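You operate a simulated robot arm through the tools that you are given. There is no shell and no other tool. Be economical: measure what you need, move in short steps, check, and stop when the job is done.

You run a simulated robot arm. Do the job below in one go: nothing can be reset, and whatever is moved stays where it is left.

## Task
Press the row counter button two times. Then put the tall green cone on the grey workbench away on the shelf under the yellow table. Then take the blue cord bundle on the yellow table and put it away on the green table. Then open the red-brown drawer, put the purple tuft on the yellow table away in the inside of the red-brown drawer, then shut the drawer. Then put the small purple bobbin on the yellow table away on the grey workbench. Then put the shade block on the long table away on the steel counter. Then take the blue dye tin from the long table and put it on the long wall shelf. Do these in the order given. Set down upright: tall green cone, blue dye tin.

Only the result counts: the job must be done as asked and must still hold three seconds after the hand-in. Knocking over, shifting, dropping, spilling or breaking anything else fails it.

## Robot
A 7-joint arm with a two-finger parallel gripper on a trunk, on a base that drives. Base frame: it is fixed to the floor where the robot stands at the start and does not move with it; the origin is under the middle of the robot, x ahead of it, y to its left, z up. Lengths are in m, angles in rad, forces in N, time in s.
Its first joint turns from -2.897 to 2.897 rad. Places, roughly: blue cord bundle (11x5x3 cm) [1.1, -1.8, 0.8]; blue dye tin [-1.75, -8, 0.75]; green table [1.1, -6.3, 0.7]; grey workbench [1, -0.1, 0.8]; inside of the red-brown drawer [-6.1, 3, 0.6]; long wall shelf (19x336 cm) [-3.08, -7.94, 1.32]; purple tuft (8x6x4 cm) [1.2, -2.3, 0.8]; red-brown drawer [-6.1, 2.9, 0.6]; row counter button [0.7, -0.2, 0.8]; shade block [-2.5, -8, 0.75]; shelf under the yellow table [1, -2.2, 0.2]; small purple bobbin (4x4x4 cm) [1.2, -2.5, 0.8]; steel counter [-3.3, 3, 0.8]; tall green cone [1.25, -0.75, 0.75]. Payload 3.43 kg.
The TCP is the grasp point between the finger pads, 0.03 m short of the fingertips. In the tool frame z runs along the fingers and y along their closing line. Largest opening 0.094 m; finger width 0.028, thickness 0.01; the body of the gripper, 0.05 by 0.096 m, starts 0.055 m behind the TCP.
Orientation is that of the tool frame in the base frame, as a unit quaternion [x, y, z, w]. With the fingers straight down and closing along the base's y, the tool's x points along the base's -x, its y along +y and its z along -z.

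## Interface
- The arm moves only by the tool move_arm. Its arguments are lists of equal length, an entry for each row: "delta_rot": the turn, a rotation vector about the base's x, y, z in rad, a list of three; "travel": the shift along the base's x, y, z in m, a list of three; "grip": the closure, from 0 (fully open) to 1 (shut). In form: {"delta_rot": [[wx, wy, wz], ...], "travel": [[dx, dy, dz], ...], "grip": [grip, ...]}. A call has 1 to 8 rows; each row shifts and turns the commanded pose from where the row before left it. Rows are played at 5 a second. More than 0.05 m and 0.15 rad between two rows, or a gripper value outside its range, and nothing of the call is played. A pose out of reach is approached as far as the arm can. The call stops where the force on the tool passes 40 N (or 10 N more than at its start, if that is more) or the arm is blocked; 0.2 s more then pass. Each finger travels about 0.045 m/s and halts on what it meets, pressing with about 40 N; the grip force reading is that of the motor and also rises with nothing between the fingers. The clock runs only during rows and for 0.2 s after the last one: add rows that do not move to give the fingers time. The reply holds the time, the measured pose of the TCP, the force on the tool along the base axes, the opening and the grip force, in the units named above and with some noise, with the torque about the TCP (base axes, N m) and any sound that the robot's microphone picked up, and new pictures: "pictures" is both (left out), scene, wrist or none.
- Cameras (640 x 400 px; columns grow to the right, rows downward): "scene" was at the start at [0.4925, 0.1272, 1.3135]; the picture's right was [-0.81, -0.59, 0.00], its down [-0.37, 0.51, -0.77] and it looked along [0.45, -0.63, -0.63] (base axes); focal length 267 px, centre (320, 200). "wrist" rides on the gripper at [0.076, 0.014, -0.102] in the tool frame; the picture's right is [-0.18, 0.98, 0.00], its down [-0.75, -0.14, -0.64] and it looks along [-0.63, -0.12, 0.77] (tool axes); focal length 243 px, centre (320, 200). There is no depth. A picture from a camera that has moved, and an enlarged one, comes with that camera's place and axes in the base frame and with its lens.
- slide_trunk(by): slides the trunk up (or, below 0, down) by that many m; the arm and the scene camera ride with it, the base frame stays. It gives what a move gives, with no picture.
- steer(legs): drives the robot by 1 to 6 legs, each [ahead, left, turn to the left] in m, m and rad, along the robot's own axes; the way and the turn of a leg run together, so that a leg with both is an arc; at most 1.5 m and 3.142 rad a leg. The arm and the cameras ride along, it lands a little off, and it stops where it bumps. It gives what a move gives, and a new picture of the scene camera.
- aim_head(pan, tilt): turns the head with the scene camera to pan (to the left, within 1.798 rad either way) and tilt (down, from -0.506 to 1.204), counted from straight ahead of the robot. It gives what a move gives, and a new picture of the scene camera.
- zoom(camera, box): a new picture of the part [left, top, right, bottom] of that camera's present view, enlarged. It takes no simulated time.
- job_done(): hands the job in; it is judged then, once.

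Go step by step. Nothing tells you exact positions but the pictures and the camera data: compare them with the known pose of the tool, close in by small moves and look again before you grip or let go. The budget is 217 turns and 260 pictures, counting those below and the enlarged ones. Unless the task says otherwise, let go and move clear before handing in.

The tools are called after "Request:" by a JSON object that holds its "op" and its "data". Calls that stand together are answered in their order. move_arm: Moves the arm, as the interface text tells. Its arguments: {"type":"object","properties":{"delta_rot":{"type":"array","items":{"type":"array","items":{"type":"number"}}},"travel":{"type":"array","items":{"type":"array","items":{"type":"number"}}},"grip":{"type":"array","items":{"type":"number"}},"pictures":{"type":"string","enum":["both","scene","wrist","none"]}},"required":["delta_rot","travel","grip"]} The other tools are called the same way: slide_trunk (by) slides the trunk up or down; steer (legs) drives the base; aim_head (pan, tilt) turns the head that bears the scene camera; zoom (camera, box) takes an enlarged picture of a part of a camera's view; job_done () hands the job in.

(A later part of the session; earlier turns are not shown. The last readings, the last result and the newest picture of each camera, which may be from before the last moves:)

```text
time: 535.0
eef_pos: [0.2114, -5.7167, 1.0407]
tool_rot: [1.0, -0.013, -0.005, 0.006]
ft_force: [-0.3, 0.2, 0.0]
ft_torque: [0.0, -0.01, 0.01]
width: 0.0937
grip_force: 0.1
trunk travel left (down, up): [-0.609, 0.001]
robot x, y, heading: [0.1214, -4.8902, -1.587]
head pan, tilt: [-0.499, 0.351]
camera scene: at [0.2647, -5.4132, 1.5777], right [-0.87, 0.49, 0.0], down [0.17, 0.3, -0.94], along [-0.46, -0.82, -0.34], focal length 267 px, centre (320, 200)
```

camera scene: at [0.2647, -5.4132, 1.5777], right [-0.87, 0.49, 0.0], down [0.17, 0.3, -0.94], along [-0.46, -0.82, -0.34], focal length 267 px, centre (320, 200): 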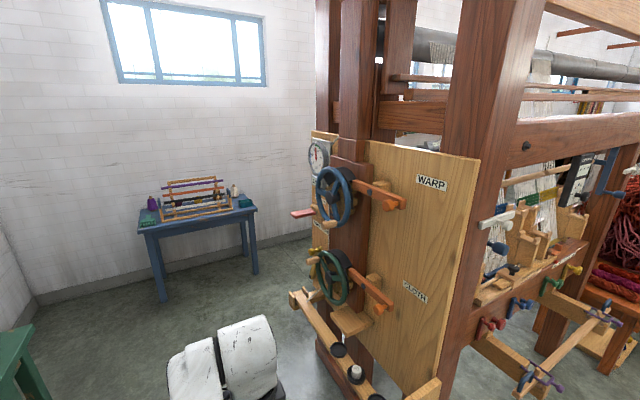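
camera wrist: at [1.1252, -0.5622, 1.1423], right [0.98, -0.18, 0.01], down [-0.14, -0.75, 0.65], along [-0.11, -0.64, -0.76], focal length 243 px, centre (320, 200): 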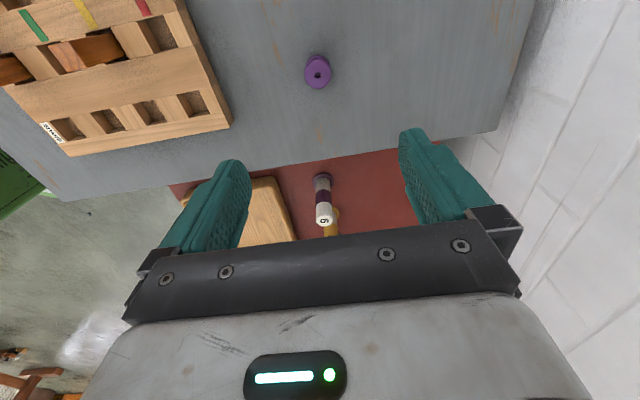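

A corridor remains between loom (protrusions to x≈-0.2) and green table (x≥0.92). I'll go down it at x≈0.33 and look right behind the loom.

Request:
{"op": "steer", "data": {"legs": [[0.2, 0.2, 0.015], [1.1, 0, 0]]}}

Request:
{"op": "aim_head", "data": {"pan": -1.3, "tilt": 0.3}}

```text
time: 542.2
eef_pos: [0.4024, -7.0185, 1.0411]
tool_rot: [1.0, -0.011, -0.003, 0.006]
ft_force: [0.1, -0.5, -0.6]
ft_torque: [0.0, 0.01, 0.02]
width: 0.0941
grip_force: 0.2
trunk travel left (down, up): [-0.609, 0.001]
robot x, y, heading: [0.306, -6.1889, -1.58]
head pan, tilt: [-0.499, 0.351]
camera scene: at [0.4546, -6.7156, 1.5776], right [-0.87, 0.49, 0.0], down [0.17, 0.3, -0.94], along [-0.46, -0.82, -0.34], focal length 267 px, centre (320, 200)
```

scene: 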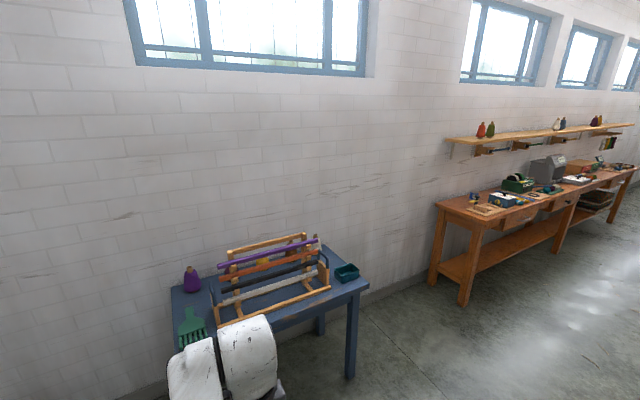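

```text
time: 543.4
eef_pos: [0.4011, -7.0188, 1.0413]
tool_rot: [1.0, -0.01, -0.004, 0.006]
ft_force: [-0.5, -0.4, -0.6]
ft_torque: [0.03, -0.04, 0.01]
width: 0.0943
grip_force: 0.0
trunk travel left (down, up): [-0.609, 0.001]
robot x, y, heading: [0.3089, -6.19, -1.578]
head pan, tilt: [-1.3, 0.3]
camera scene: at [0.4098, -6.6584, 1.5823], right [-0.26, 0.97, 0.0], down [0.29, 0.08, -0.96], along [-0.92, -0.25, -0.3], focal length 267 px, centre (320, 200)
```

scene: 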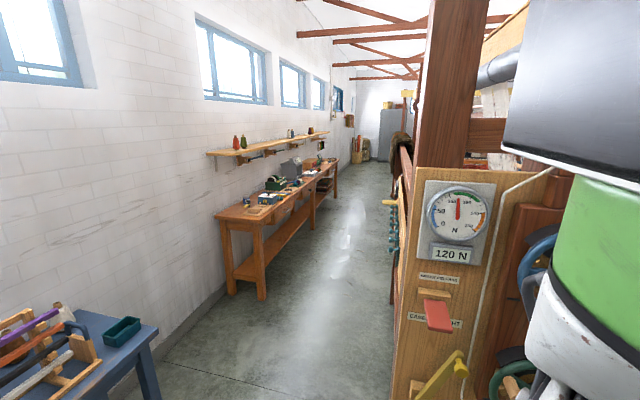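

Behind the loom there's a 1.1 m wide aisle, with the long table (front y≈-7.69, from x≈-1.35) and the wall shelf above it. I'll raise and retract the hand to pass the blue table, then slide along the aisle.

Request:
{"op": "move_arm", "data": {"delta_rot": [[0, 0, 0], [0, 0, 0], [0, 0, 0], [0, 0, 0]], "travel": [[0, 0.02, 0.045], [0, 0.02, 0.045], [0, 0.02, 0.045], [0, 0.02, 0.02]], "grip": [0, 0, 0, 0], "pictures": "none"}}

Request:
{"op": "steer", "data": {"legs": [[0.75, 0, 0]]}}

Request:
{"op": "aim_head", "data": {"pan": -1.4, "tilt": 0.5}}

```text
time: 544.4
eef_pos: [0.4036, -6.9388, 1.1974]
tool_rot: [1.0, -0.01, -0.005, 0.005]
ft_force: [1.0, 0.1, -0.7]
ft_torque: [0.03, 0.0, -0.01]
width: 0.0938
grip_force: 0.1
trunk travel left (down, up): [-0.609, 0.001]
robot x, y, heading: [0.3088, -6.1902, -1.58]
head pan, tilt: [-1.3, 0.3]
```

```text
time: 548.4
eef_pos: [0.3858, -7.6895, 1.1963]
tool_rot: [1.0, -0.016, -0.004, 0.006]
ft_force: [0.2, -0.1, -0.4]
ft_torque: [0.0, -0.02, -0.03]
width: 0.0939
grip_force: 0.0
trunk travel left (down, up): [-0.609, 0.001]
robot x, y, heading: [0.2952, -6.9401, -1.588]
head pan, tilt: [-1.3, 0.3]
camera scene: at [0.3949, -7.4082, 1.5824], right [-0.25, 0.97, 0.0], down [0.29, 0.07, -0.96], along [-0.93, -0.24, -0.3], focal length 267 px, centre (320, 200)
```

scene: 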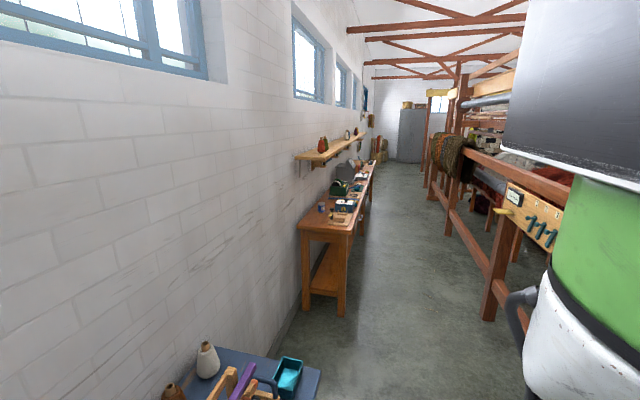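

```text
time: 549.1
eef_pos: [0.3847, -7.6893, 1.1963]
tool_rot: [1.0, -0.016, -0.004, 0.006]
ft_force: [0.4, -0.3, -0.3]
ft_torque: [0.0, -0.02, 0.0]
width: 0.094
grip_force: 0.1
trunk travel left (down, up): [-0.609, 0.001]
robot x, y, heading: [0.2965, -6.9419, -1.589]
head pan, tilt: [-1.4, 0.499]
camera scene: at [0.3954, -7.3988, 1.564], right [-0.15, 0.99, 0.0], down [0.47, 0.07, -0.88], along [-0.87, -0.13, -0.48], focal length 267 px, centre (320, 200)
```

scene: 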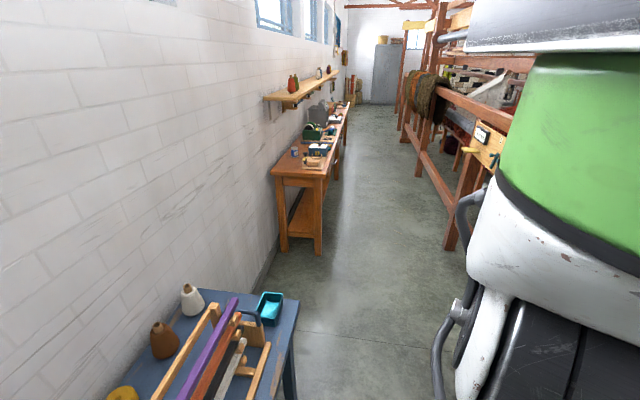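

Clear aisle. I'll slide right 1.2 m, then lower the trunk so the wrist stays under the wall shelf.

Request:
{"op": "steer", "data": {"legs": [[-0.05, -1.3, 0.018]]}}

Request:
{"op": "slide_trunk", "data": {"by": -0.15}}

Request:
{"op": "aim_head", "data": {"pan": -0.7, "tilt": 0.5}}

```text
time: 552.5
eef_pos: [-0.1655, -7.6648, 1.1986]
tool_rot: [1.0, -0.023, -0.007, 0.007]
ft_force: [0.8, -1.6, -1.1]
ft_torque: [0.0, 0.07, -0.01]
width: 0.0942
grip_force: 0.1
trunk travel left (down, up): [-0.609, 0.001]
robot x, y, heading: [-0.2451, -6.9158, -1.607]
head pan, tilt: [-1.4, 0.499]
stopped in leg 1: the robot was blocked; the commanded pose is now the measured one
camera scene: at [-0.1419, -7.3721, 1.5654], right [-0.13, 0.99, 0.0], down [0.47, 0.06, -0.88], along [-0.87, -0.12, -0.47], focal length 267 px, centre (320, 200)
```

scene: 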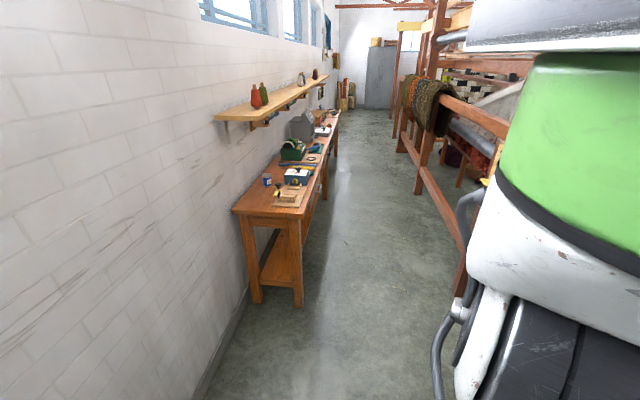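

```text
time: 553.6
eef_pos: [-0.3124, -7.5963, 1.1878]
tool_rot: [0.997, -0.074, -0.013, 0.035]
ft_force: [1.9, -0.9, 1.4]
ft_torque: [-0.03, 0.11, -0.02]
width: 0.0941
grip_force: 0.0
trunk travel left (down, up): [-0.581, 0.029]
robot x, y, heading: [-0.2637, -6.8686, -1.745]
head pan, tilt: [-1.4, 0.499]
stopped: the arm was blocked; the commanded pose is now the measured one
```

```text
time: 554.6
eef_pos: [-0.3028, -7.5943, 1.1843]
tool_rot: [0.997, -0.068, -0.019, 0.031]
ft_force: [0.5, 0.2, 0.6]
ft_torque: [-0.03, 0.05, 0.02]
width: 0.0939
grip_force: 0.1
trunk travel left (down, up): [-0.581, 0.029]
robot x, y, heading: [-0.2668, -6.8613, -1.749]
head pan, tilt: [-0.7, 0.499]
camera scene: at [-0.229, -7.456, 1.5204], right [-0.64, 0.77, 0.03], down [0.37, 0.35, -0.86], along [-0.67, -0.54, -0.51], focal length 267 px, centre (320, 200)
```

scene: 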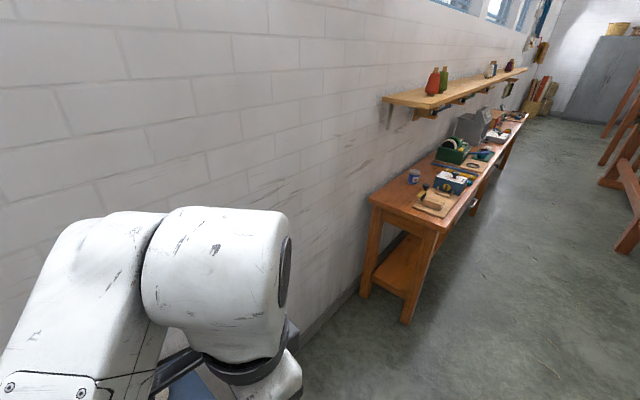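

Something on the robot's right rear caught the loom, and lowering the trunk pressed on it. I'll raise the trunk back and step away to the left.

Request:
{"op": "slide_trunk", "data": {"by": 0.028}}

Request:
{"op": "steer", "data": {"legs": [[0, 0.12, 0]]}}

Request:
{"op": "aim_head", "data": {"pan": -1.79, "tilt": 0.8}}

```text
time: 555.0
eef_pos: [-0.2988, -7.5539, 1.2094]
tool_rot: [0.996, -0.058, -0.039, 0.063]
ft_force: [0.4, 0.3, -0.2]
ft_torque: [-0.01, 0.04, 0.01]
width: 0.0939
grip_force: 0.1
trunk travel left (down, up): [-0.586, 0.024]
robot x, y, heading: [-0.2708, -6.8599, -1.746]
head pan, tilt: [-0.7, 0.499]
stopped: the arm was blocked; the commanded pose is now the measured one
```

```text
time: 555.7
eef_pos: [-0.2788, -7.4654, 1.2479]
tool_rot: [0.991, -0.045, -0.059, 0.113]
ft_force: [0.7, 0.0, 0.1]
ft_torque: [-0.01, 0.04, -0.01]
width: 0.0942
grip_force: 0.1
trunk travel left (down, up): [-0.586, 0.024]
robot x, y, heading: [-0.263, -6.8642, -1.741]
head pan, tilt: [-0.7, 0.499]
stopped in leg 1: the robot was blocked; the commanded pose is now the measured one
camera scene: at [-0.2206, -7.4567, 1.5215], right [-0.65, 0.76, 0.03], down [0.37, 0.35, -0.86], along [-0.67, -0.55, -0.51], focal length 267 px, centre (320, 200)
```

scene: 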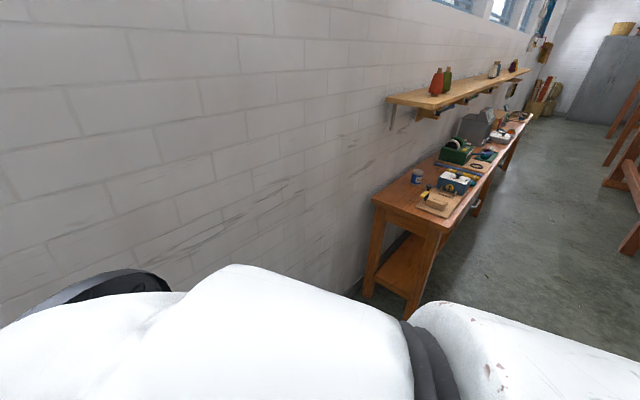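

```text
time: 557.0
eef_pos: [-0.2809, -7.4669, 1.2485]
tool_rot: [0.991, -0.05, -0.057, 0.112]
ft_force: [-0.2, 0.5, 0.6]
ft_torque: [-0.01, 0.02, -0.02]
width: 0.0939
grip_force: 0.0
trunk travel left (down, up): [-0.586, 0.024]
robot x, y, heading: [-0.261, -6.8611, -1.739]
head pan, tilt: [-1.791, 0.799]
camera scene: at [-0.2279, -7.3666, 1.4994], right [0.38, 0.92, 0.04], down [0.67, -0.24, -0.7], along [-0.64, 0.3, -0.71], focal length 267 px, centre (320, 200)
```

scene: 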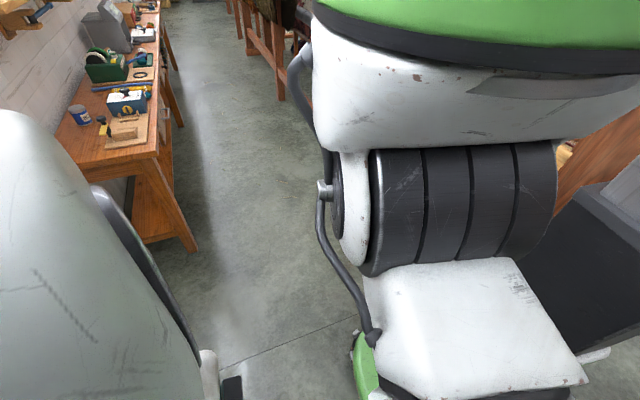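

The robot's right rear/shoulder is against the loom's corner post and levers. I'll move ahead a little (−y), away from it.

Request:
{"op": "steer", "data": {"legs": [[0.1, 0.03, 0]]}}

```text
time: 557.8
eef_pos: [-0.2764, -7.4019, 1.2529]
tool_rot: [0.995, -0.038, -0.086, -0.045]
ft_force: [-0.4, -0.2, 0.3]
ft_torque: [0.01, -0.03, 0.0]
width: 0.094
grip_force: 0.2
trunk travel left (down, up): [-0.586, 0.024]
robot x, y, heading: [-0.2647, -6.8675, -1.736]
head pan, tilt: [-1.791, 0.799]
stopped in leg 1: the robot was blocked; the commanded pose is now the measured one
camera scene: at [-0.2244, -7.3716, 1.4994], right [0.31, 0.95, 0.04], down [0.72, -0.21, -0.66], along [-0.62, 0.23, -0.75], focal length 267 px, centre (320, 200)
```

scene: 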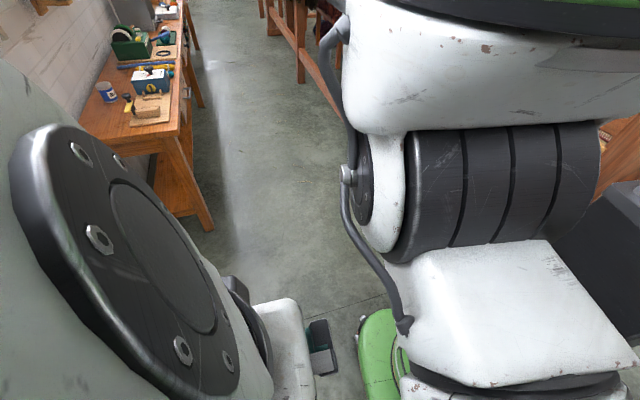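

The big disc at left is my own elbow, folded up against the head: a self-collision from retracting too far. I'll extend the arm forward and down to free it.

Request:
{"op": "move_arm", "data": {"delta_rot": [[0, 0, 0], [0, 0, 0], [0, 0, 0], [0, 0, 0]], "travel": [[0, -0.03, -0.02], [0, -0.03, -0.02], [0, -0.03, -0.02], [0, -0.03, -0.02]], "grip": [0, 0, 0, 0], "pictures": "scene"}}

```text
time: 558.5
eef_pos: [-0.264, -7.4384, 1.2248]
tool_rot: [0.995, -0.03, -0.083, 0.05]
ft_force: [0.2, -0.3, -0.5]
ft_torque: [0.0, 0.03, 0.0]
width: 0.0939
grip_force: 0.1
trunk travel left (down, up): [-0.586, 0.024]
robot x, y, heading: [-0.2615, -6.8715, -1.737]
head pan, tilt: [-1.791, 0.799]
stopped in row 3: the arm was blocked; the commanded pose is now the measured one
camera scene: at [-0.2248, -7.3666, 1.5033], right [0.38, 0.93, 0.04], down [0.67, -0.24, -0.7], along [-0.64, 0.29, -0.71], focal length 267 px, centre (320, 200)
```

scene: 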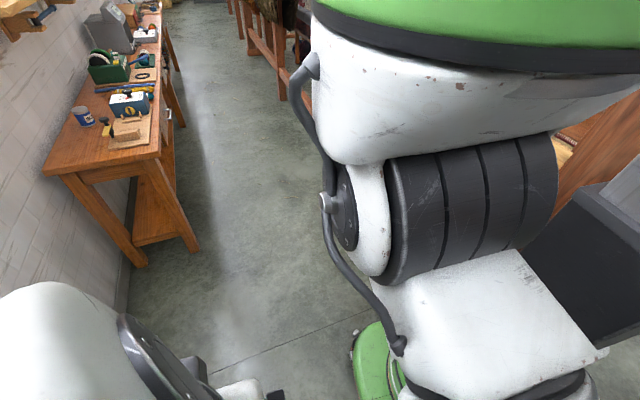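

Still partly jammed. I'll try lifting the trunk the remaining bit, since lowering it caused the tilt.

Request:
{"op": "slide_trunk", "data": {"by": 0.022}}

Request:
{"op": "aim_head", "data": {"pan": -1.0, "tilt": 0.9}}

```text
time: 559.2
eef_pos: [-0.264, -7.4243, 1.2509]
tool_rot: [0.994, -0.047, -0.065, 0.08]
ft_force: [1.0, 0.7, 0.7]
ft_torque: [-0.03, 0.05, 0.03]
width: 0.094
grip_force: 0.1
trunk travel left (down, up): [-0.608, 0.002]
robot x, y, heading: [-0.2591, -6.873, -1.731]
head pan, tilt: [-1.791, 0.799]
```

```text
time: 560.3
eef_pos: [-0.2639, -7.4244, 1.2523]
tool_rot: [0.993, -0.047, -0.071, 0.077]
ft_force: [0.2, 1.0, -1.7]
ft_torque: [-0.01, 0.04, 0.0]
width: 0.0937
grip_force: 0.0
trunk travel left (down, up): [-0.608, 0.002]
robot x, y, heading: [-0.2609, -6.8741, -1.739]
head pan, tilt: [-1.0, 0.901]
camera scene: at [-0.2115, -7.3736, 1.528], right [-0.39, 0.92, 0.0], down [0.72, 0.31, -0.62], along [-0.57, -0.24, -0.78], focal length 267 px, centre (320, 200)
```

scene: 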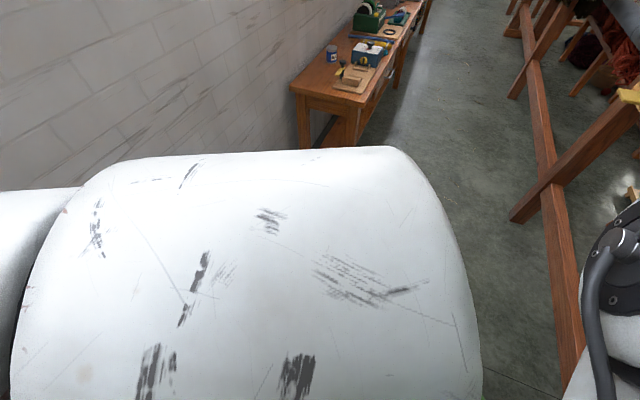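

The tilt is gone and the trunk is back up. Now extending the arm away from the head.

Request:
{"op": "move_arm", "data": {"delta_rot": [[0, 0, 0], [0, 0, 0], [0, 0, 0], [0, 0, 0], [0, 0, 0]], "travel": [[0, -0.03, 0], [0, -0.03, -0.01], [0, -0.03, -0.01], [0, -0.03, -0.01], [0, 0, 0]], "grip": [0, 0, 0, 0, 0], "pictures": "scene"}}

```text
time: 561.5
eef_pos: [-0.2647, -7.543, 1.2203]
tool_rot: [0.993, -0.047, -0.071, 0.078]
ft_force: [0.0, -0.2, 0.2]
ft_torque: [0.0, 0.02, 0.01]
width: 0.0942
grip_force: 0.0
trunk travel left (down, up): [-0.608, 0.002]
robot x, y, heading: [-0.2616, -6.8726, -1.734]
head pan, tilt: [-1.0, 0.901]
camera scene: at [-0.2117, -7.3731, 1.5279], right [-0.39, 0.92, 0.0], down [0.72, 0.31, -0.62], along [-0.57, -0.24, -0.78], focal length 267 px, centre (320, 200)
```

scene: 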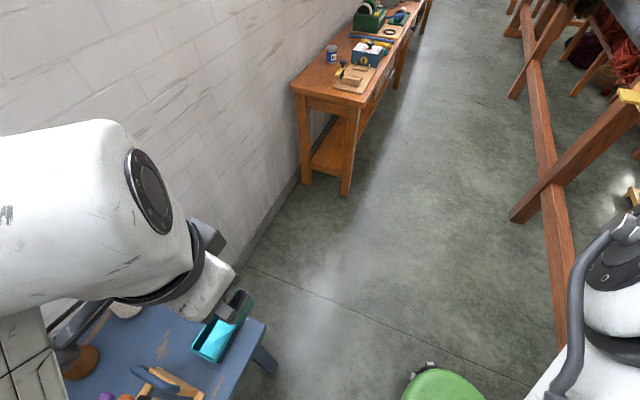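

Free again. The rear clearance needs y≈-7.05 in this aisle: I'll move ahead and straighten, then slide right.

Request:
{"op": "steer", "data": {"legs": [[0.15, 0, 0], [0, 0, 0.165]]}}

Request:
{"op": "steer", "data": {"legs": [[0, -0.75, 0]]}}

```text
time: 563.5
eef_pos: [-0.1654, -7.6731, 1.2253]
tool_rot: [0.993, 0.029, -0.072, 0.087]
ft_force: [-0.1, 0.1, -0.4]
ft_torque: [0.1, -0.04, 0.02]
width: 0.0941
grip_force: 0.0
trunk travel left (down, up): [-0.608, 0.002]
robot x, y, heading: [-0.2793, -7.0164, -1.588]
head pan, tilt: [-1.0, 0.901]
camera scene: at [-0.0986, -7.4775, 1.5354], right [-0.52, 0.85, 0.01], down [0.64, 0.4, -0.65], along [-0.56, -0.34, -0.76], focal length 267 px, centre (320, 200)
```

scene: 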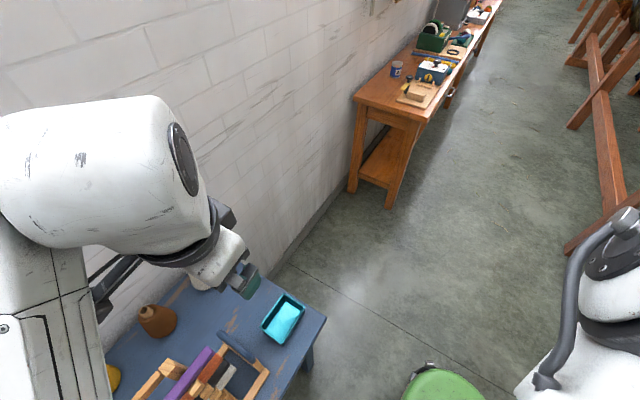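

```text
time: 564.3
eef_pos: [-0.3439, -7.7089, 1.1841]
tool_rot: [0.997, -0.026, -0.023, 0.064]
ft_force: [-0.8, 1.9, -1.1]
ft_torque: [-0.09, -0.05, -0.01]
width: 0.0939
grip_force: 0.0
trunk travel left (down, up): [-0.608, 0.002]
robot x, y, heading: [-0.2727, -7.0007, -1.68]
head pan, tilt: [-1.0, 0.901]
stopped in leg 1: the robot was blocked; the commanded pose is now the measured one
camera scene: at [-0.1857, -7.4994, 1.5253], right [-0.44, 0.9, 0.01], down [0.7, 0.35, -0.62], along [-0.56, -0.27, -0.78], focal length 267 px, centre (320, 200)
```

scene: 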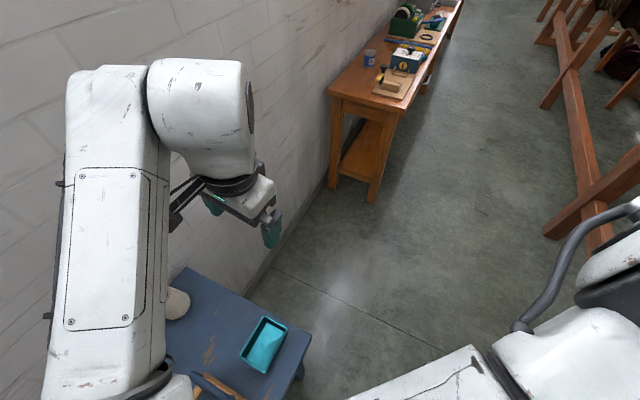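

My base evidently reaches about 0.45 m rearward, so I need y≈-7.1 in this aisle. Step left, ahead, straighten, then slide right.

Request:
{"op": "steer", "data": {"legs": [[0, 0.1, 0], [0.12, 0, 0.1]]}}

Request:
{"op": "steer", "data": {"legs": [[0, -0.6, 0]]}}

```text
time: 566.2
eef_pos: [-0.139, -7.8373, 1.1929]
tool_rot: [0.996, 0.048, -0.021, 0.07]
ft_force: [0.1, -0.7, 1.0]
ft_torque: [0.0, 0.02, 0.01]
width: 0.094
grip_force: 0.0
trunk travel left (down, up): [-0.608, 0.002]
robot x, y, heading: [-0.1754, -7.1348, -1.542]
head pan, tilt: [-1.0, 0.901]
camera scene: at [-0.0282, -7.613, 1.5292], right [-0.57, 0.82, 0.0], down [0.65, 0.44, -0.62], along [-0.51, -0.35, -0.78], focal length 267 px, centre (320, 200)
```

scene: 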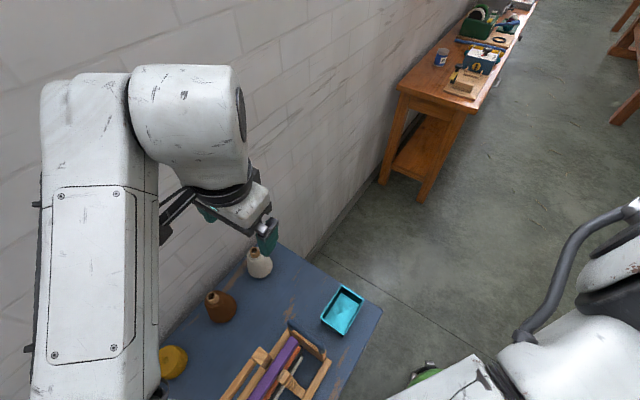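

```text
time: 569.6
eef_pos: [-0.7438, -7.8555, 1.194]
tool_rot: [0.996, 0.045, -0.021, 0.07]
ft_force: [0.1, 0.3, -0.2]
ft_torque: [0.0, -0.03, 0.03]
width: 0.0941
grip_force: 0.1
trunk travel left (down, up): [-0.608, 0.002]
robot x, y, heading: [-0.7776, -7.1573, -1.545]
head pan, tilt: [-1.0, 0.901]
camera scene: at [-0.6323, -7.6314, 1.5292], right [-0.56, 0.83, 0.0], down [0.65, 0.44, -0.62], along [-0.51, -0.35, -0.78], focal length 267 px, centre (320, 200)
```

scene: 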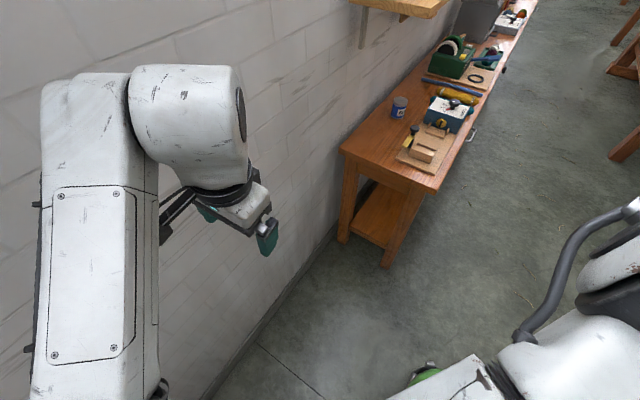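

Past the corner. The blue tin is visible at about [-1.83, -7.98]. I'll lower the trunk, straighten the tool here, and look along the table.

Request:
{"op": "slide_trunk", "data": {"by": -0.15}}

Request:
{"op": "move_arm", "data": {"delta_rot": [[0.141, -0.036, 0], [0, 0, 0], [0, 0, 0]], "travel": [[0, 0, -0.01], [0, 0, -0.02], [0, 0, 0]], "grip": [0, 0, 0], "pictures": "none"}}

Request:
{"op": "aim_head", "data": {"pan": -1.1, "tilt": 0.5}}

```text
time: 571.4
eef_pos: [-0.7429, -7.8565, 1.0445]
tool_rot: [0.996, 0.045, -0.022, 0.07]
ft_force: [-0.4, -0.6, -0.5]
ft_torque: [0.0, 0.02, 0.02]
width: 0.0939
grip_force: 0.1
trunk travel left (down, up): [-0.458, 0.152]
robot x, y, heading: [-0.7721, -7.1515, -1.543]
head pan, tilt: [-1.0, 0.901]
```

```text
time: 572.2
eef_pos: [-0.7447, -7.854, 1.0129]
tool_rot: [0.999, 0.045, 0.0, 0.001]
ft_force: [0.4, 0.0, 0.0]
ft_torque: [0.0, -0.02, -0.02]
width: 0.094
grip_force: 0.1
trunk travel left (down, up): [-0.458, 0.152]
robot x, y, heading: [-0.7738, -7.1519, -1.546]
head pan, tilt: [-1.0, 0.901]
```

```text
time: 573.1
eef_pos: [-0.7439, -7.8542, 1.0139]
tool_rot: [0.999, 0.045, 0.0, 0.001]
ft_force: [0.1, 0.5, -0.6]
ft_torque: [0.0, -0.03, -0.02]
width: 0.0941
grip_force: 0.0
trunk travel left (down, up): [-0.458, 0.152]
robot x, y, heading: [-0.7744, -7.1538, -1.541]
head pan, tilt: [-1.1, 0.499]
camera scene: at [-0.6499, -7.6324, 1.413], right [-0.48, 0.88, 0.0], down [0.42, 0.23, -0.88], along [-0.77, -0.42, -0.48], focal length 267 px, centre (320, 200)
```

scene: 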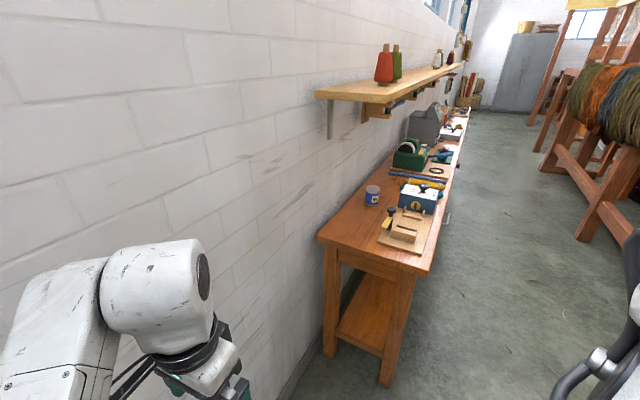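

I can now see the table and the shelf (z≈1.30, front y≈-7.9). Enlarging the table top.

Request:
{"op": "zoom", "data": {"camera": "scene", "box": [340, 70, 500, 170]}}

Request:
{"op": "zoom", "data": {"camera": "scene", "box": [330, 150, 490, 250]}}

```text
4.00 times, centred on (420, 120) of scene
camera zoom: at [-0.6499, -7.6324, 1.413], right [-0.48, 0.88, 0.0], down [0.42, 0.23, -0.88], along [-0.77, -0.42, -0.48], focal length 1068 px, centre (-80, 520)
```

zoom: 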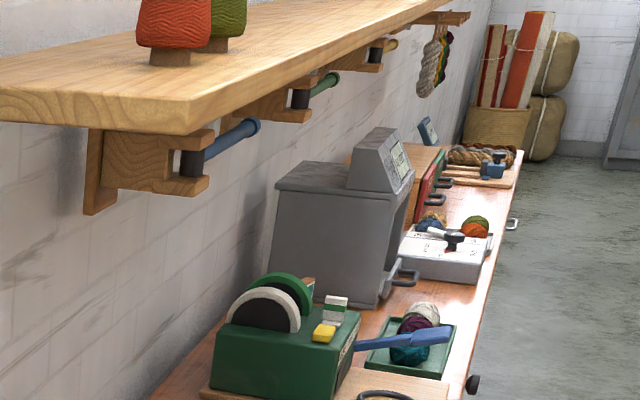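

```text
4.00 times, centred on (410, 200) of scene
camera zoom: at [-0.6499, -7.6324, 1.413], right [-0.48, 0.88, 0.0], down [0.42, 0.23, -0.88], along [-0.77, -0.42, -0.48], focal length 1068 px, centre (-40, 200)
```

zoom: 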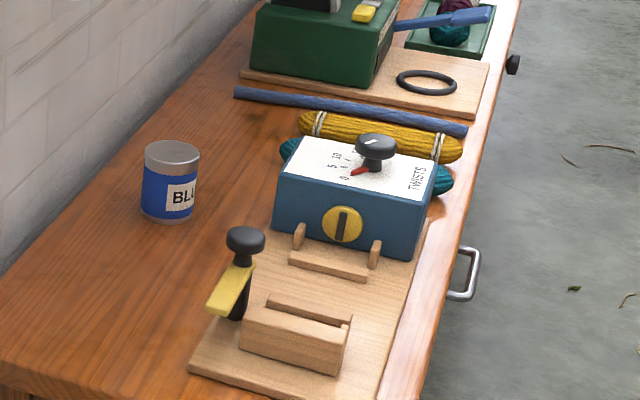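

The shade block isn't visible yet; it should be further along near the grey box. I'll retract a bit so the wrist clears the shelf's pegs (y≤-7.85), and slide right in stages.

Request:
{"op": "move_arm", "data": {"delta_rot": [[0, 0, 0], [0, 0, 0], [0, 0, 0], [0, 0, 0]], "travel": [[0, 0.03, -0.01], [0, 0.03, -0.01], [0, 0.03, -0.01], [0, 0, 0]], "grip": [0, 0, 0, 0], "pictures": "none"}}

Request:
{"op": "steer", "data": {"legs": [[0, -0.75, -0.025]]}}

```text
time: 574.1
eef_pos: [-0.7444, -7.764, 0.9842]
tool_rot: [0.999, 0.045, -0.001, 0.001]
ft_force: [0.0, 0.4, 0.5]
ft_torque: [0.01, -0.01, 0.01]
width: 0.0939
grip_force: 0.0
trunk travel left (down, up): [-0.458, 0.152]
robot x, y, heading: [-0.7735, -7.1534, -1.544]
head pan, tilt: [-1.1, 0.499]
```

```text
time: 578.2
eef_pos: [-1.5096, -7.7804, 0.9834]
tool_rot: [0.999, 0.04, -0.002, 0.001]
ft_force: [0.9, -0.2, -0.4]
ft_torque: [-0.01, -0.03, -0.01]
width: 0.0939
grip_force: 0.0
trunk travel left (down, up): [-0.458, 0.152]
robot x, y, heading: [-1.5357, -7.1712, -1.554]
head pan, tilt: [-1.1, 0.499]
camera scene: at [-1.4127, -7.6499, 1.4131], right [-0.47, 0.88, 0.0], down [0.42, 0.22, -0.88], along [-0.78, -0.41, -0.48], focal length 267 px, centre (320, 200)
```

scene: 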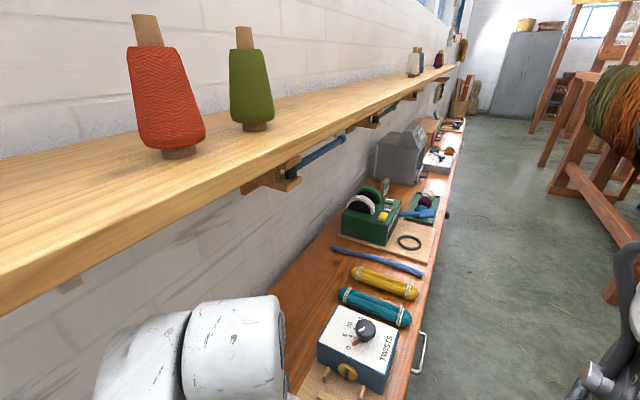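

Going on another 0.6 m.

Request:
{"op": "steer", "data": {"legs": [[-0.03, -0.6, -0.015]]}}

Request:
{"op": "aim_head", "data": {"pan": -0.8, "tilt": 0.75}}

```text
time: 581.5
eef_pos: [-2.1033, -7.7573, 0.9843]
tool_rot: [0.999, 0.035, -0.001, 0.001]
ft_force: [0.1, -0.1, 0.7]
ft_torque: [0.0, -0.01, 0.01]
width: 0.0941
grip_force: 0.1
trunk travel left (down, up): [-0.458, 0.152]
robot x, y, heading: [-2.1228, -7.1437, -1.565]
head pan, tilt: [-1.1, 0.499]
camera scene: at [-2.0061, -7.628, 1.4131], right [-0.46, 0.89, 0.0], down [0.42, 0.22, -0.88], along [-0.78, -0.4, -0.48], focal length 267 px, centre (320, 200)
```

scene: 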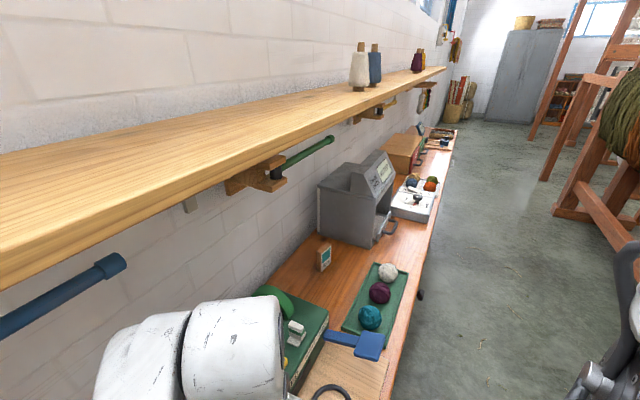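

```text
time: 582.3
eef_pos: [-2.1046, -7.7583, 0.9844]
tool_rot: [0.999, 0.035, -0.001, 0.001]
ft_force: [-0.6, -0.8, 1.1]
ft_torque: [0.0, 0.01, 0.01]
width: 0.094
grip_force: 0.1
trunk travel left (down, up): [-0.458, 0.152]
robot x, y, heading: [-2.1219, -7.1487, -1.568]
head pan, tilt: [-0.799, 0.75]
camera scene: at [-1.9844, -7.6443, 1.3912], right [-0.7, 0.71, 0.0], down [0.49, 0.48, -0.73], along [-0.52, -0.51, -0.68], focal length 267 px, centre (320, 200)
```

scene: 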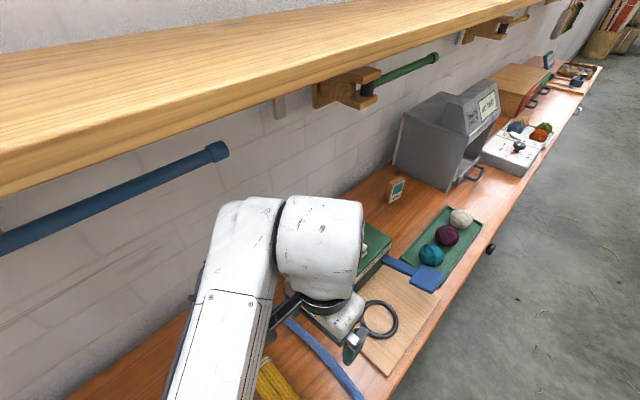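

The shade block seems to be the small wooden block with a teal patch, near the grey box. Enlarging.

Request:
{"op": "zoom", "data": {"camera": "scene", "box": [340, 130, 500, 230]}}

```text
4.00 times, centred on (420, 180) of scene
camera zoom: at [-1.9844, -7.6443, 1.3912], right [-0.7, 0.71, 0.0], down [0.49, 0.48, -0.73], along [-0.52, -0.51, -0.68], focal length 1068 px, centre (-80, 280)
```

zoom: 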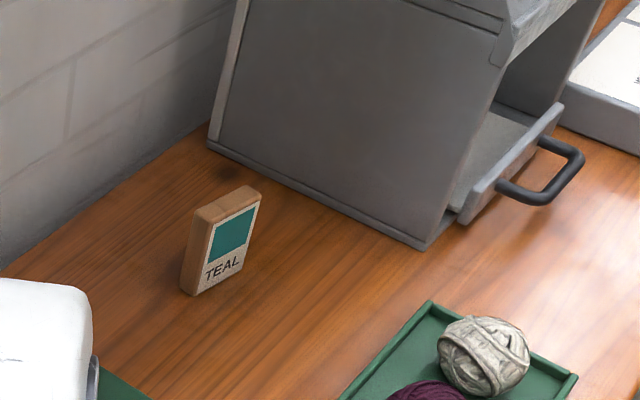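

The "TEAL" block stands at about [-2.66, -7.943], thin across y. I'll slide right 0.55 m and check with the wrist camera.

Request:
{"op": "steer", "data": {"legs": [[0, -0.55, -0.005]]}}

Request:
{"op": "move_arm", "data": {"delta_rot": [[0, 0, -0.12], [0, 0, -0.1], [0, 0, 0], [0, 0, 0]], "travel": [[0, -0.03, -0.01], [0, -0.04, -0.015], [0, -0.04, -0.015], [0, 0, 0]], "grip": [0, 0, 0, 0]}}

```text
time: 585.5
eef_pos: [-2.6592, -7.757, 0.9845]
tool_rot: [1.0, 0.03, 0.0, 0.0]
ft_force: [0.1, -0.1, -0.1]
ft_torque: [-0.01, 0.02, -0.01]
width: 0.0939
grip_force: 0.1
trunk travel left (down, up): [-0.458, 0.152]
robot x, y, heading: [-2.6765, -7.147, -1.58]
head pan, tilt: [-0.799, 0.75]
camera scene: at [-2.5391, -7.6464, 1.3911], right [-0.69, 0.72, 0.0], down [0.49, 0.47, -0.73], along [-0.53, -0.51, -0.68], focal length 267 px, centre (320, 200)
```

scene: 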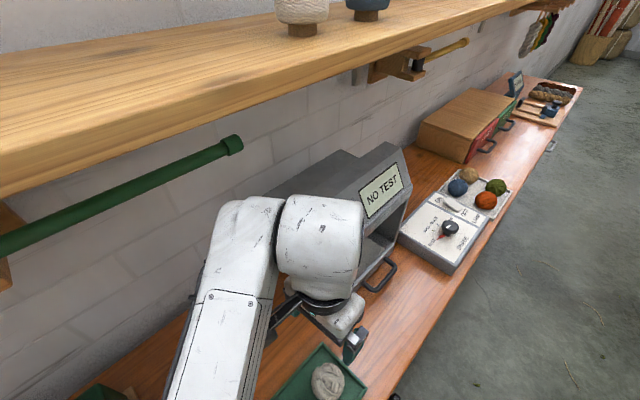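

```text
time: 586.5
eef_pos: [-2.6593, -7.87, 0.9432]
tool_rot: [0.997, -0.081, -0.001, 0.0]
ft_force: [0.5, 0.9, 0.8]
ft_torque: [-0.01, -0.02, 0.01]
width: 0.094
grip_force: 0.2
trunk travel left (down, up): [-0.458, 0.152]
robot x, y, heading: [-2.6726, -7.1444, -1.58]
head pan, tilt: [-0.799, 0.75]
camera scene: at [-2.5392, -7.6466, 1.3911], right [-0.69, 0.72, 0.0], down [0.49, 0.47, -0.73], along [-0.53, -0.51, -0.68], focal length 267 px, centre (320, 200)
camera wrist: at [-2.5848, -7.8964, 1.0448], right [-0.34, -0.94, 0.0], down [-0.72, 0.26, 0.64], along [-0.6, 0.22, -0.77], focal length 243 px, centre (320, 200)
```

scene: 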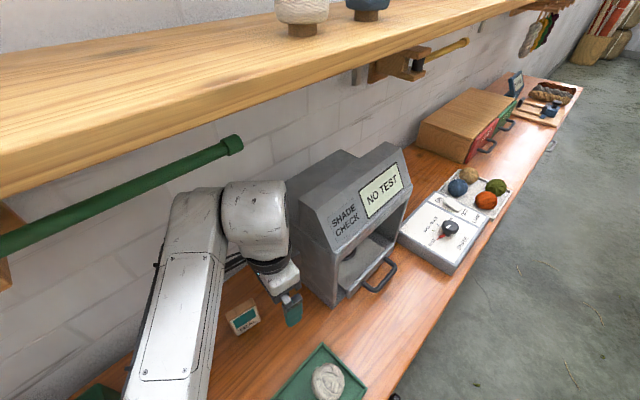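
wrist: 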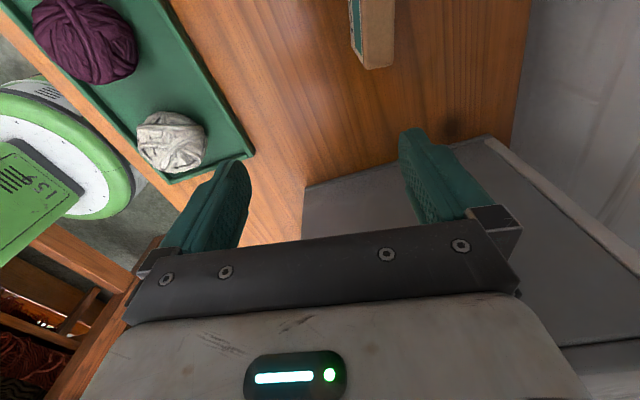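

The block is nearer: about [-2.60, -7.93]. Shifting back +x and checking.

Request:
{"op": "move_arm", "data": {"delta_rot": [[0, 0, 0], [0, 0, 0], [0, 0, 0]], "travel": [[0.04, -0.02, 0], [0.02, -0.03, 0], [0, 0, 0]], "grip": [0, 0, 0]}}

```text
time: 587.3
eef_pos: [-2.5989, -7.919, 0.9428]
tool_rot: [0.997, -0.082, 0.0, 0.001]
ft_force: [-0.3, 0.3, 1.2]
ft_torque: [-0.02, 0.01, -0.03]
width: 0.0939
grip_force: 0.1
trunk travel left (down, up): [-0.458, 0.152]
robot x, y, heading: [-2.6719, -7.1451, -1.577]
head pan, tilt: [-0.799, 0.75]
camera scene: at [-2.5391, -7.6465, 1.3911], right [-0.69, 0.72, 0.0], down [0.49, 0.47, -0.73], along [-0.53, -0.51, -0.68], focal length 267 px, centre (320, 200)
camera wrist: at [-2.5244, -7.9453, 1.0455], right [-0.34, -0.94, 0.0], down [-0.72, 0.26, 0.64], along [-0.6, 0.22, -0.77], focal length 243 px, centre (320, 200)
```

scene: 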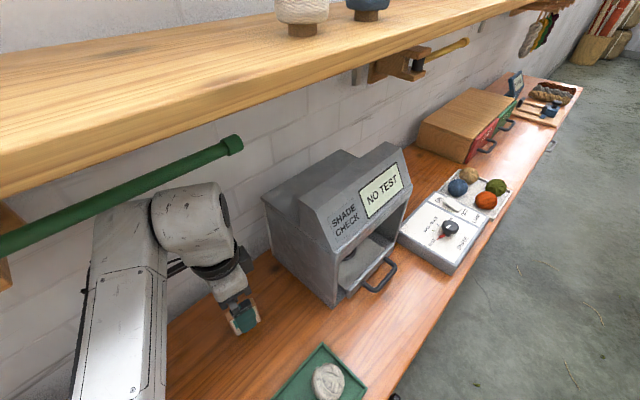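
wrist: 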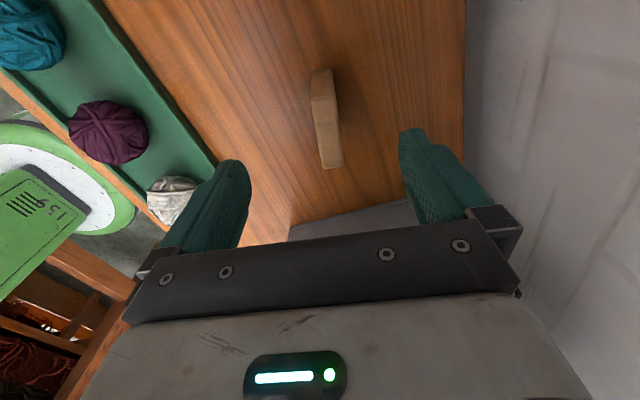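

Aligned with the block's long axis; centre about [-2.608, -7.921]. Descending to TCP z≈0.80 (clear of the peg rod above).

Request:
{"op": "move_arm", "data": {"delta_rot": [[0, 0, 0], [0, 0, 0], [0, 0, 0], [0, 0, 0], [0, 0, 0]], "travel": [[-0.008, -0.002, -0.04], [0, 0, -0.04], [0, 0, -0.04], [0, 0, -0.018], [0, 0, 0]], "grip": [0, 0, 0, 0, 0], "pictures": "wrist"}}

```text
time: 588.1
eef_pos: [-2.6057, -7.9194, 0.8304]
tool_rot: [0.997, -0.081, -0.002, 0.001]
ft_force: [-0.5, 6.3, 9.9]
ft_torque: [0.58, -0.22, 0.16]
width: 0.0941
grip_force: 0.0
trunk travel left (down, up): [-0.458, 0.152]
robot x, y, heading: [-2.6741, -7.147, -1.579]
head pan, tilt: [-0.799, 0.75]
stopped in row 4: the force on the tool passed its limit at 62 N (the readings are from after the stop); the commanded pose is now the measured one
camera wrist: at [-2.5322, -7.9466, 0.9314], right [-0.34, -0.94, 0.0], down [-0.72, 0.26, 0.65], along [-0.61, 0.22, -0.76], focal length 243 px, centre (320, 200)
```

wrist: 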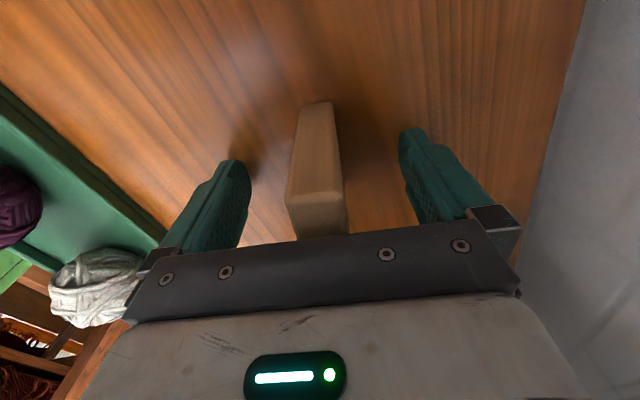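

A fingertip touched the table (so it's z≈0.80). I'll lift slightly, centre 2 cm in +x, and close.

Request:
{"op": "move_arm", "data": {"delta_rot": [[0, 0, 0], [0, 0, 0], [0, 0, 0], [0, 0, 0], [0, 0, 0], [0, 0, 0]], "travel": [[0, 0, 0.007], [0.02, -0.001, 0], [0, 0, 0], [0, 0, 0], [0, 0, 0], [0, 0, 0]], "grip": [0, 0, 0.6, 1, 1, 1], "pictures": "wrist"}}

```text
time: 589.5
eef_pos: [-2.5864, -7.9207, 0.8364]
tool_rot: [0.997, -0.08, -0.002, 0.002]
ft_force: [-0.1, 0.0, -0.8]
ft_torque: [0.01, 0.0, -0.04]
width: 0.0221
grip_force: 14.9
trunk travel left (down, up): [-0.458, 0.152]
robot x, y, heading: [-2.6748, -7.1443, -1.574]
head pan, tilt: [-0.799, 0.75]
camera wrist: at [-2.5125, -7.9479, 0.9373], right [-0.34, -0.94, 0.0], down [-0.72, 0.26, 0.65], along [-0.61, 0.22, -0.76], focal length 243 px, centre (320, 200)
```

wrist: 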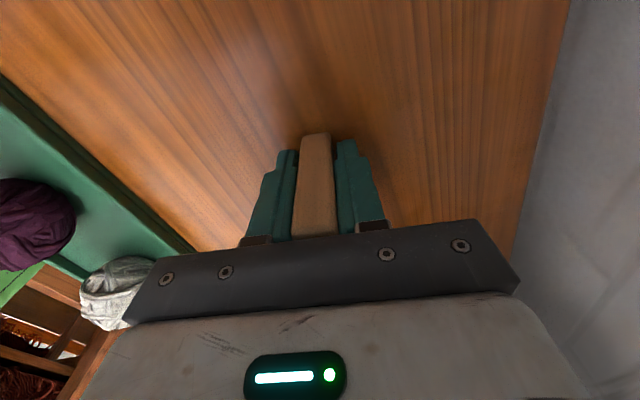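

Gripped (22 mm). Lifting under the shelf and drawing out.

Request:
{"op": "move_arm", "data": {"delta_rot": [[0, 0, 0], [0, 0, 0], [0, 0, 0], [0, 0, 0], [0, 0, 0], [0, 0, 0], [0, 0, 0], [0, 0, 0]], "travel": [[0, 0, 0], [0, 0, 0.02], [0, 0, 0.04], [0, 0.01, 0.04], [0, 0.045, 0.01], [0, 0.045, 0.01], [0, 0.045, 0.01], [0, 0.01, 0.01]], "grip": [1, 1, 1, 1, 1, 1, 1, 1]}}

```text
time: 591.3
eef_pos: [-2.5854, -7.7627, 0.9746]
tool_rot: [0.997, -0.081, -0.003, 0.0]
ft_force: [0.6, -0.2, 0.2]
ft_torque: [0.01, 0.03, 0.03]
width: 0.0215
grip_force: 40.1
trunk travel left (down, up): [-0.458, 0.152]
robot x, y, heading: [-2.6743, -7.1454, -1.579]
head pan, tilt: [-0.799, 0.75]
camera scene: at [-2.5392, -7.6465, 1.3911], right [-0.69, 0.72, 0.0], down [0.49, 0.47, -0.73], along [-0.53, -0.51, -0.68], focal length 267 px, centre (320, 200)
camera wrist: at [-2.5108, -7.791, 1.0758], right [-0.34, -0.94, 0.0], down [-0.72, 0.26, 0.65], along [-0.61, 0.22, -0.76], focal length 243 px, centre (320, 200)
```

scene: 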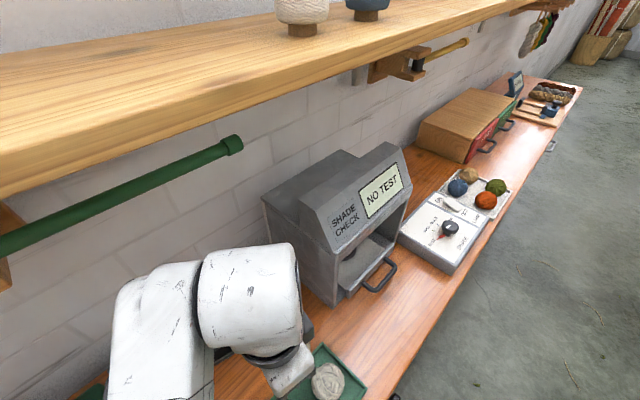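
wrist: 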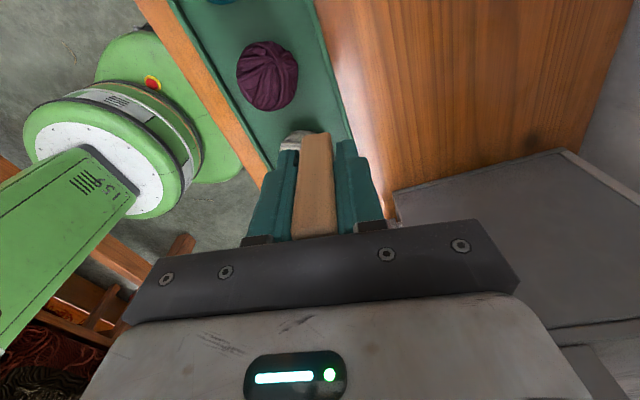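

Block secured. I'll go back the known way: left along the aisle to x≈-0.9, raise the trunk there, then on around the loom.

Request:
{"op": "move_arm", "data": {"delta_rot": [[0, 0, 0]], "travel": [[0, 0, 0.015]], "grip": [1], "pictures": "none"}}

Request:
{"op": "steer", "data": {"legs": [[0, 0.9, 0.008], [0, 0.85, 0]]}}

Request:
{"op": "slide_trunk", "data": {"by": 0.15}}

```text
time: 591.7
eef_pos: [-2.5861, -7.7639, 0.9914]
tool_rot: [0.997, -0.08, -0.003, 0.001]
ft_force: [0.1, -0.1, -0.9]
ft_torque: [0.01, -0.03, 0.0]
width: 0.0219
grip_force: 39.9
trunk travel left (down, up): [-0.458, 0.152]
robot x, y, heading: [-2.6731, -7.1506, -1.571]
head pan, tilt: [-0.799, 0.75]
```

```text
time: 600.5
eef_pos: [-0.8483, -7.7728, 0.9909]
tool_rot: [0.997, -0.083, -0.002, 0.001]
ft_force: [-0.5, -0.2, -1.2]
ft_torque: [0.0, -0.01, -0.04]
width: 0.0215
grip_force: 40.2
trunk travel left (down, up): [-0.458, 0.152]
robot x, y, heading: [-0.9328, -7.1572, -1.586]
head pan, tilt: [-0.799, 0.75]
camera scene: at [-0.802, -7.6552, 1.3911], right [-0.69, 0.73, 0.0], down [0.49, 0.47, -0.73], along [-0.53, -0.5, -0.68], focal length 267 px, centre (320, 200)
```

scene: 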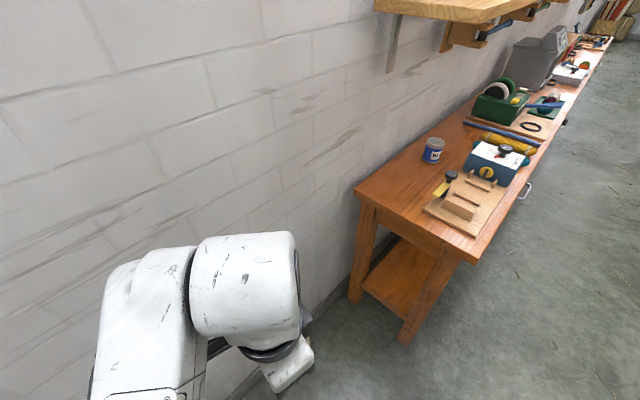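

```text
time: 602.3
eef_pos: [-0.8489, -7.7724, 1.1405]
tool_rot: [0.996, -0.084, -0.003, 0.002]
ft_force: [0.2, 0.1, 0.3]
ft_torque: [0.05, -0.01, 0.01]
width: 0.0213
grip_force: 40.1
trunk travel left (down, up): [-0.608, 0.002]
robot x, y, heading: [-0.9331, -7.1575, -1.583]
head pan, tilt: [-0.799, 0.75]
```

Request:
{"op": "steer", "data": {"legs": [[0, 1.25, 0.01], [-1.5, 0, 0], [-0.6, 0, 0], [-1.0, -0.7, 0]]}}

```text
time: 624.5
eef_pos: [-0.3604, -4.6338, 1.141]
tool_rot: [0.998, -0.063, -0.002, 0.002]
ft_force: [-0.1, 1.1, -0.6]
ft_torque: [-0.01, -0.02, -0.01]
width: 0.0212
grip_force: 40.3
trunk travel left (down, up): [-0.608, 0.002]
robot x, y, heading: [-0.4732, -4.0217, -1.544]
head pan, tilt: [-0.799, 0.75]
camera scene: at [-0.3185, -4.5148, 1.5411], right [-0.72, 0.7, 0.0], down [0.47, 0.49, -0.73], along [-0.51, -0.52, -0.68], focal length 267 px, centre (320, 200)
```

scene: 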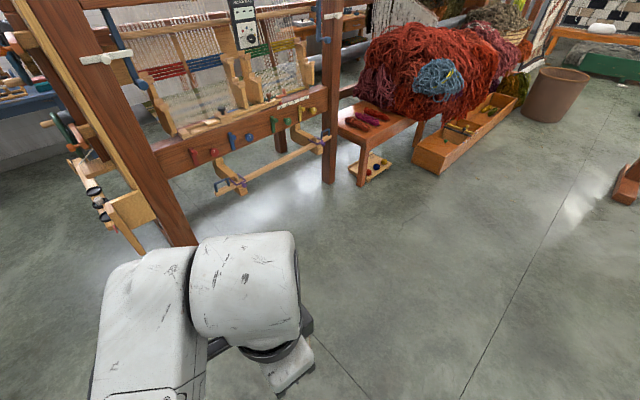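

Request:
{"op": "steer", "data": {"legs": [[0, 0, 3.115], [1.5, 0.1, 0], [1.5, 0.05, 0], [1.5, 0, 0], [0.9, 0, 0]]}}

Request:
{"op": "aim_head", "data": {"pan": 0.9, "tilt": 0.5}}

```text
refused: leg 2 is longer than a leg can be; nothing moved
```

```text
time: 626.2
eef_pos: [-0.3619, -4.6337, 1.1399]
tool_rot: [0.998, -0.064, -0.002, 0.002]
ft_force: [0.4, 0.3, -0.9]
ft_torque: [0.04, 0.01, 0.01]
width: 0.0214
grip_force: 39.8
trunk travel left (down, up): [-0.608, 0.002]
robot x, y, heading: [-0.47, -4.0163, -1.538]
head pan, tilt: [0.901, 0.499]
camera scene: at [-0.188, -4.5097, 1.5631], right [-0.6, -0.8, 0.0], down [-0.38, 0.29, -0.88], along [0.7, -0.53, -0.48], focal length 267 px, centre (320, 200)
```

scene: 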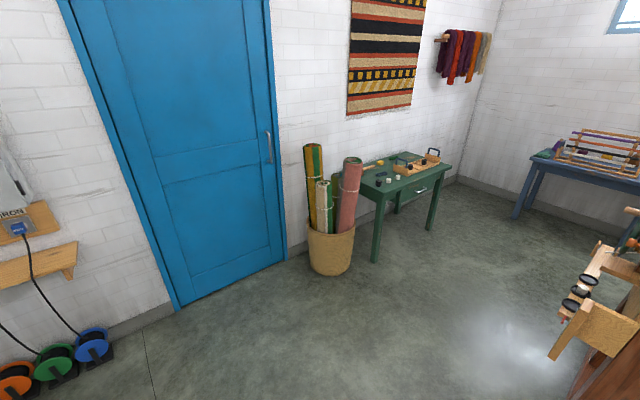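

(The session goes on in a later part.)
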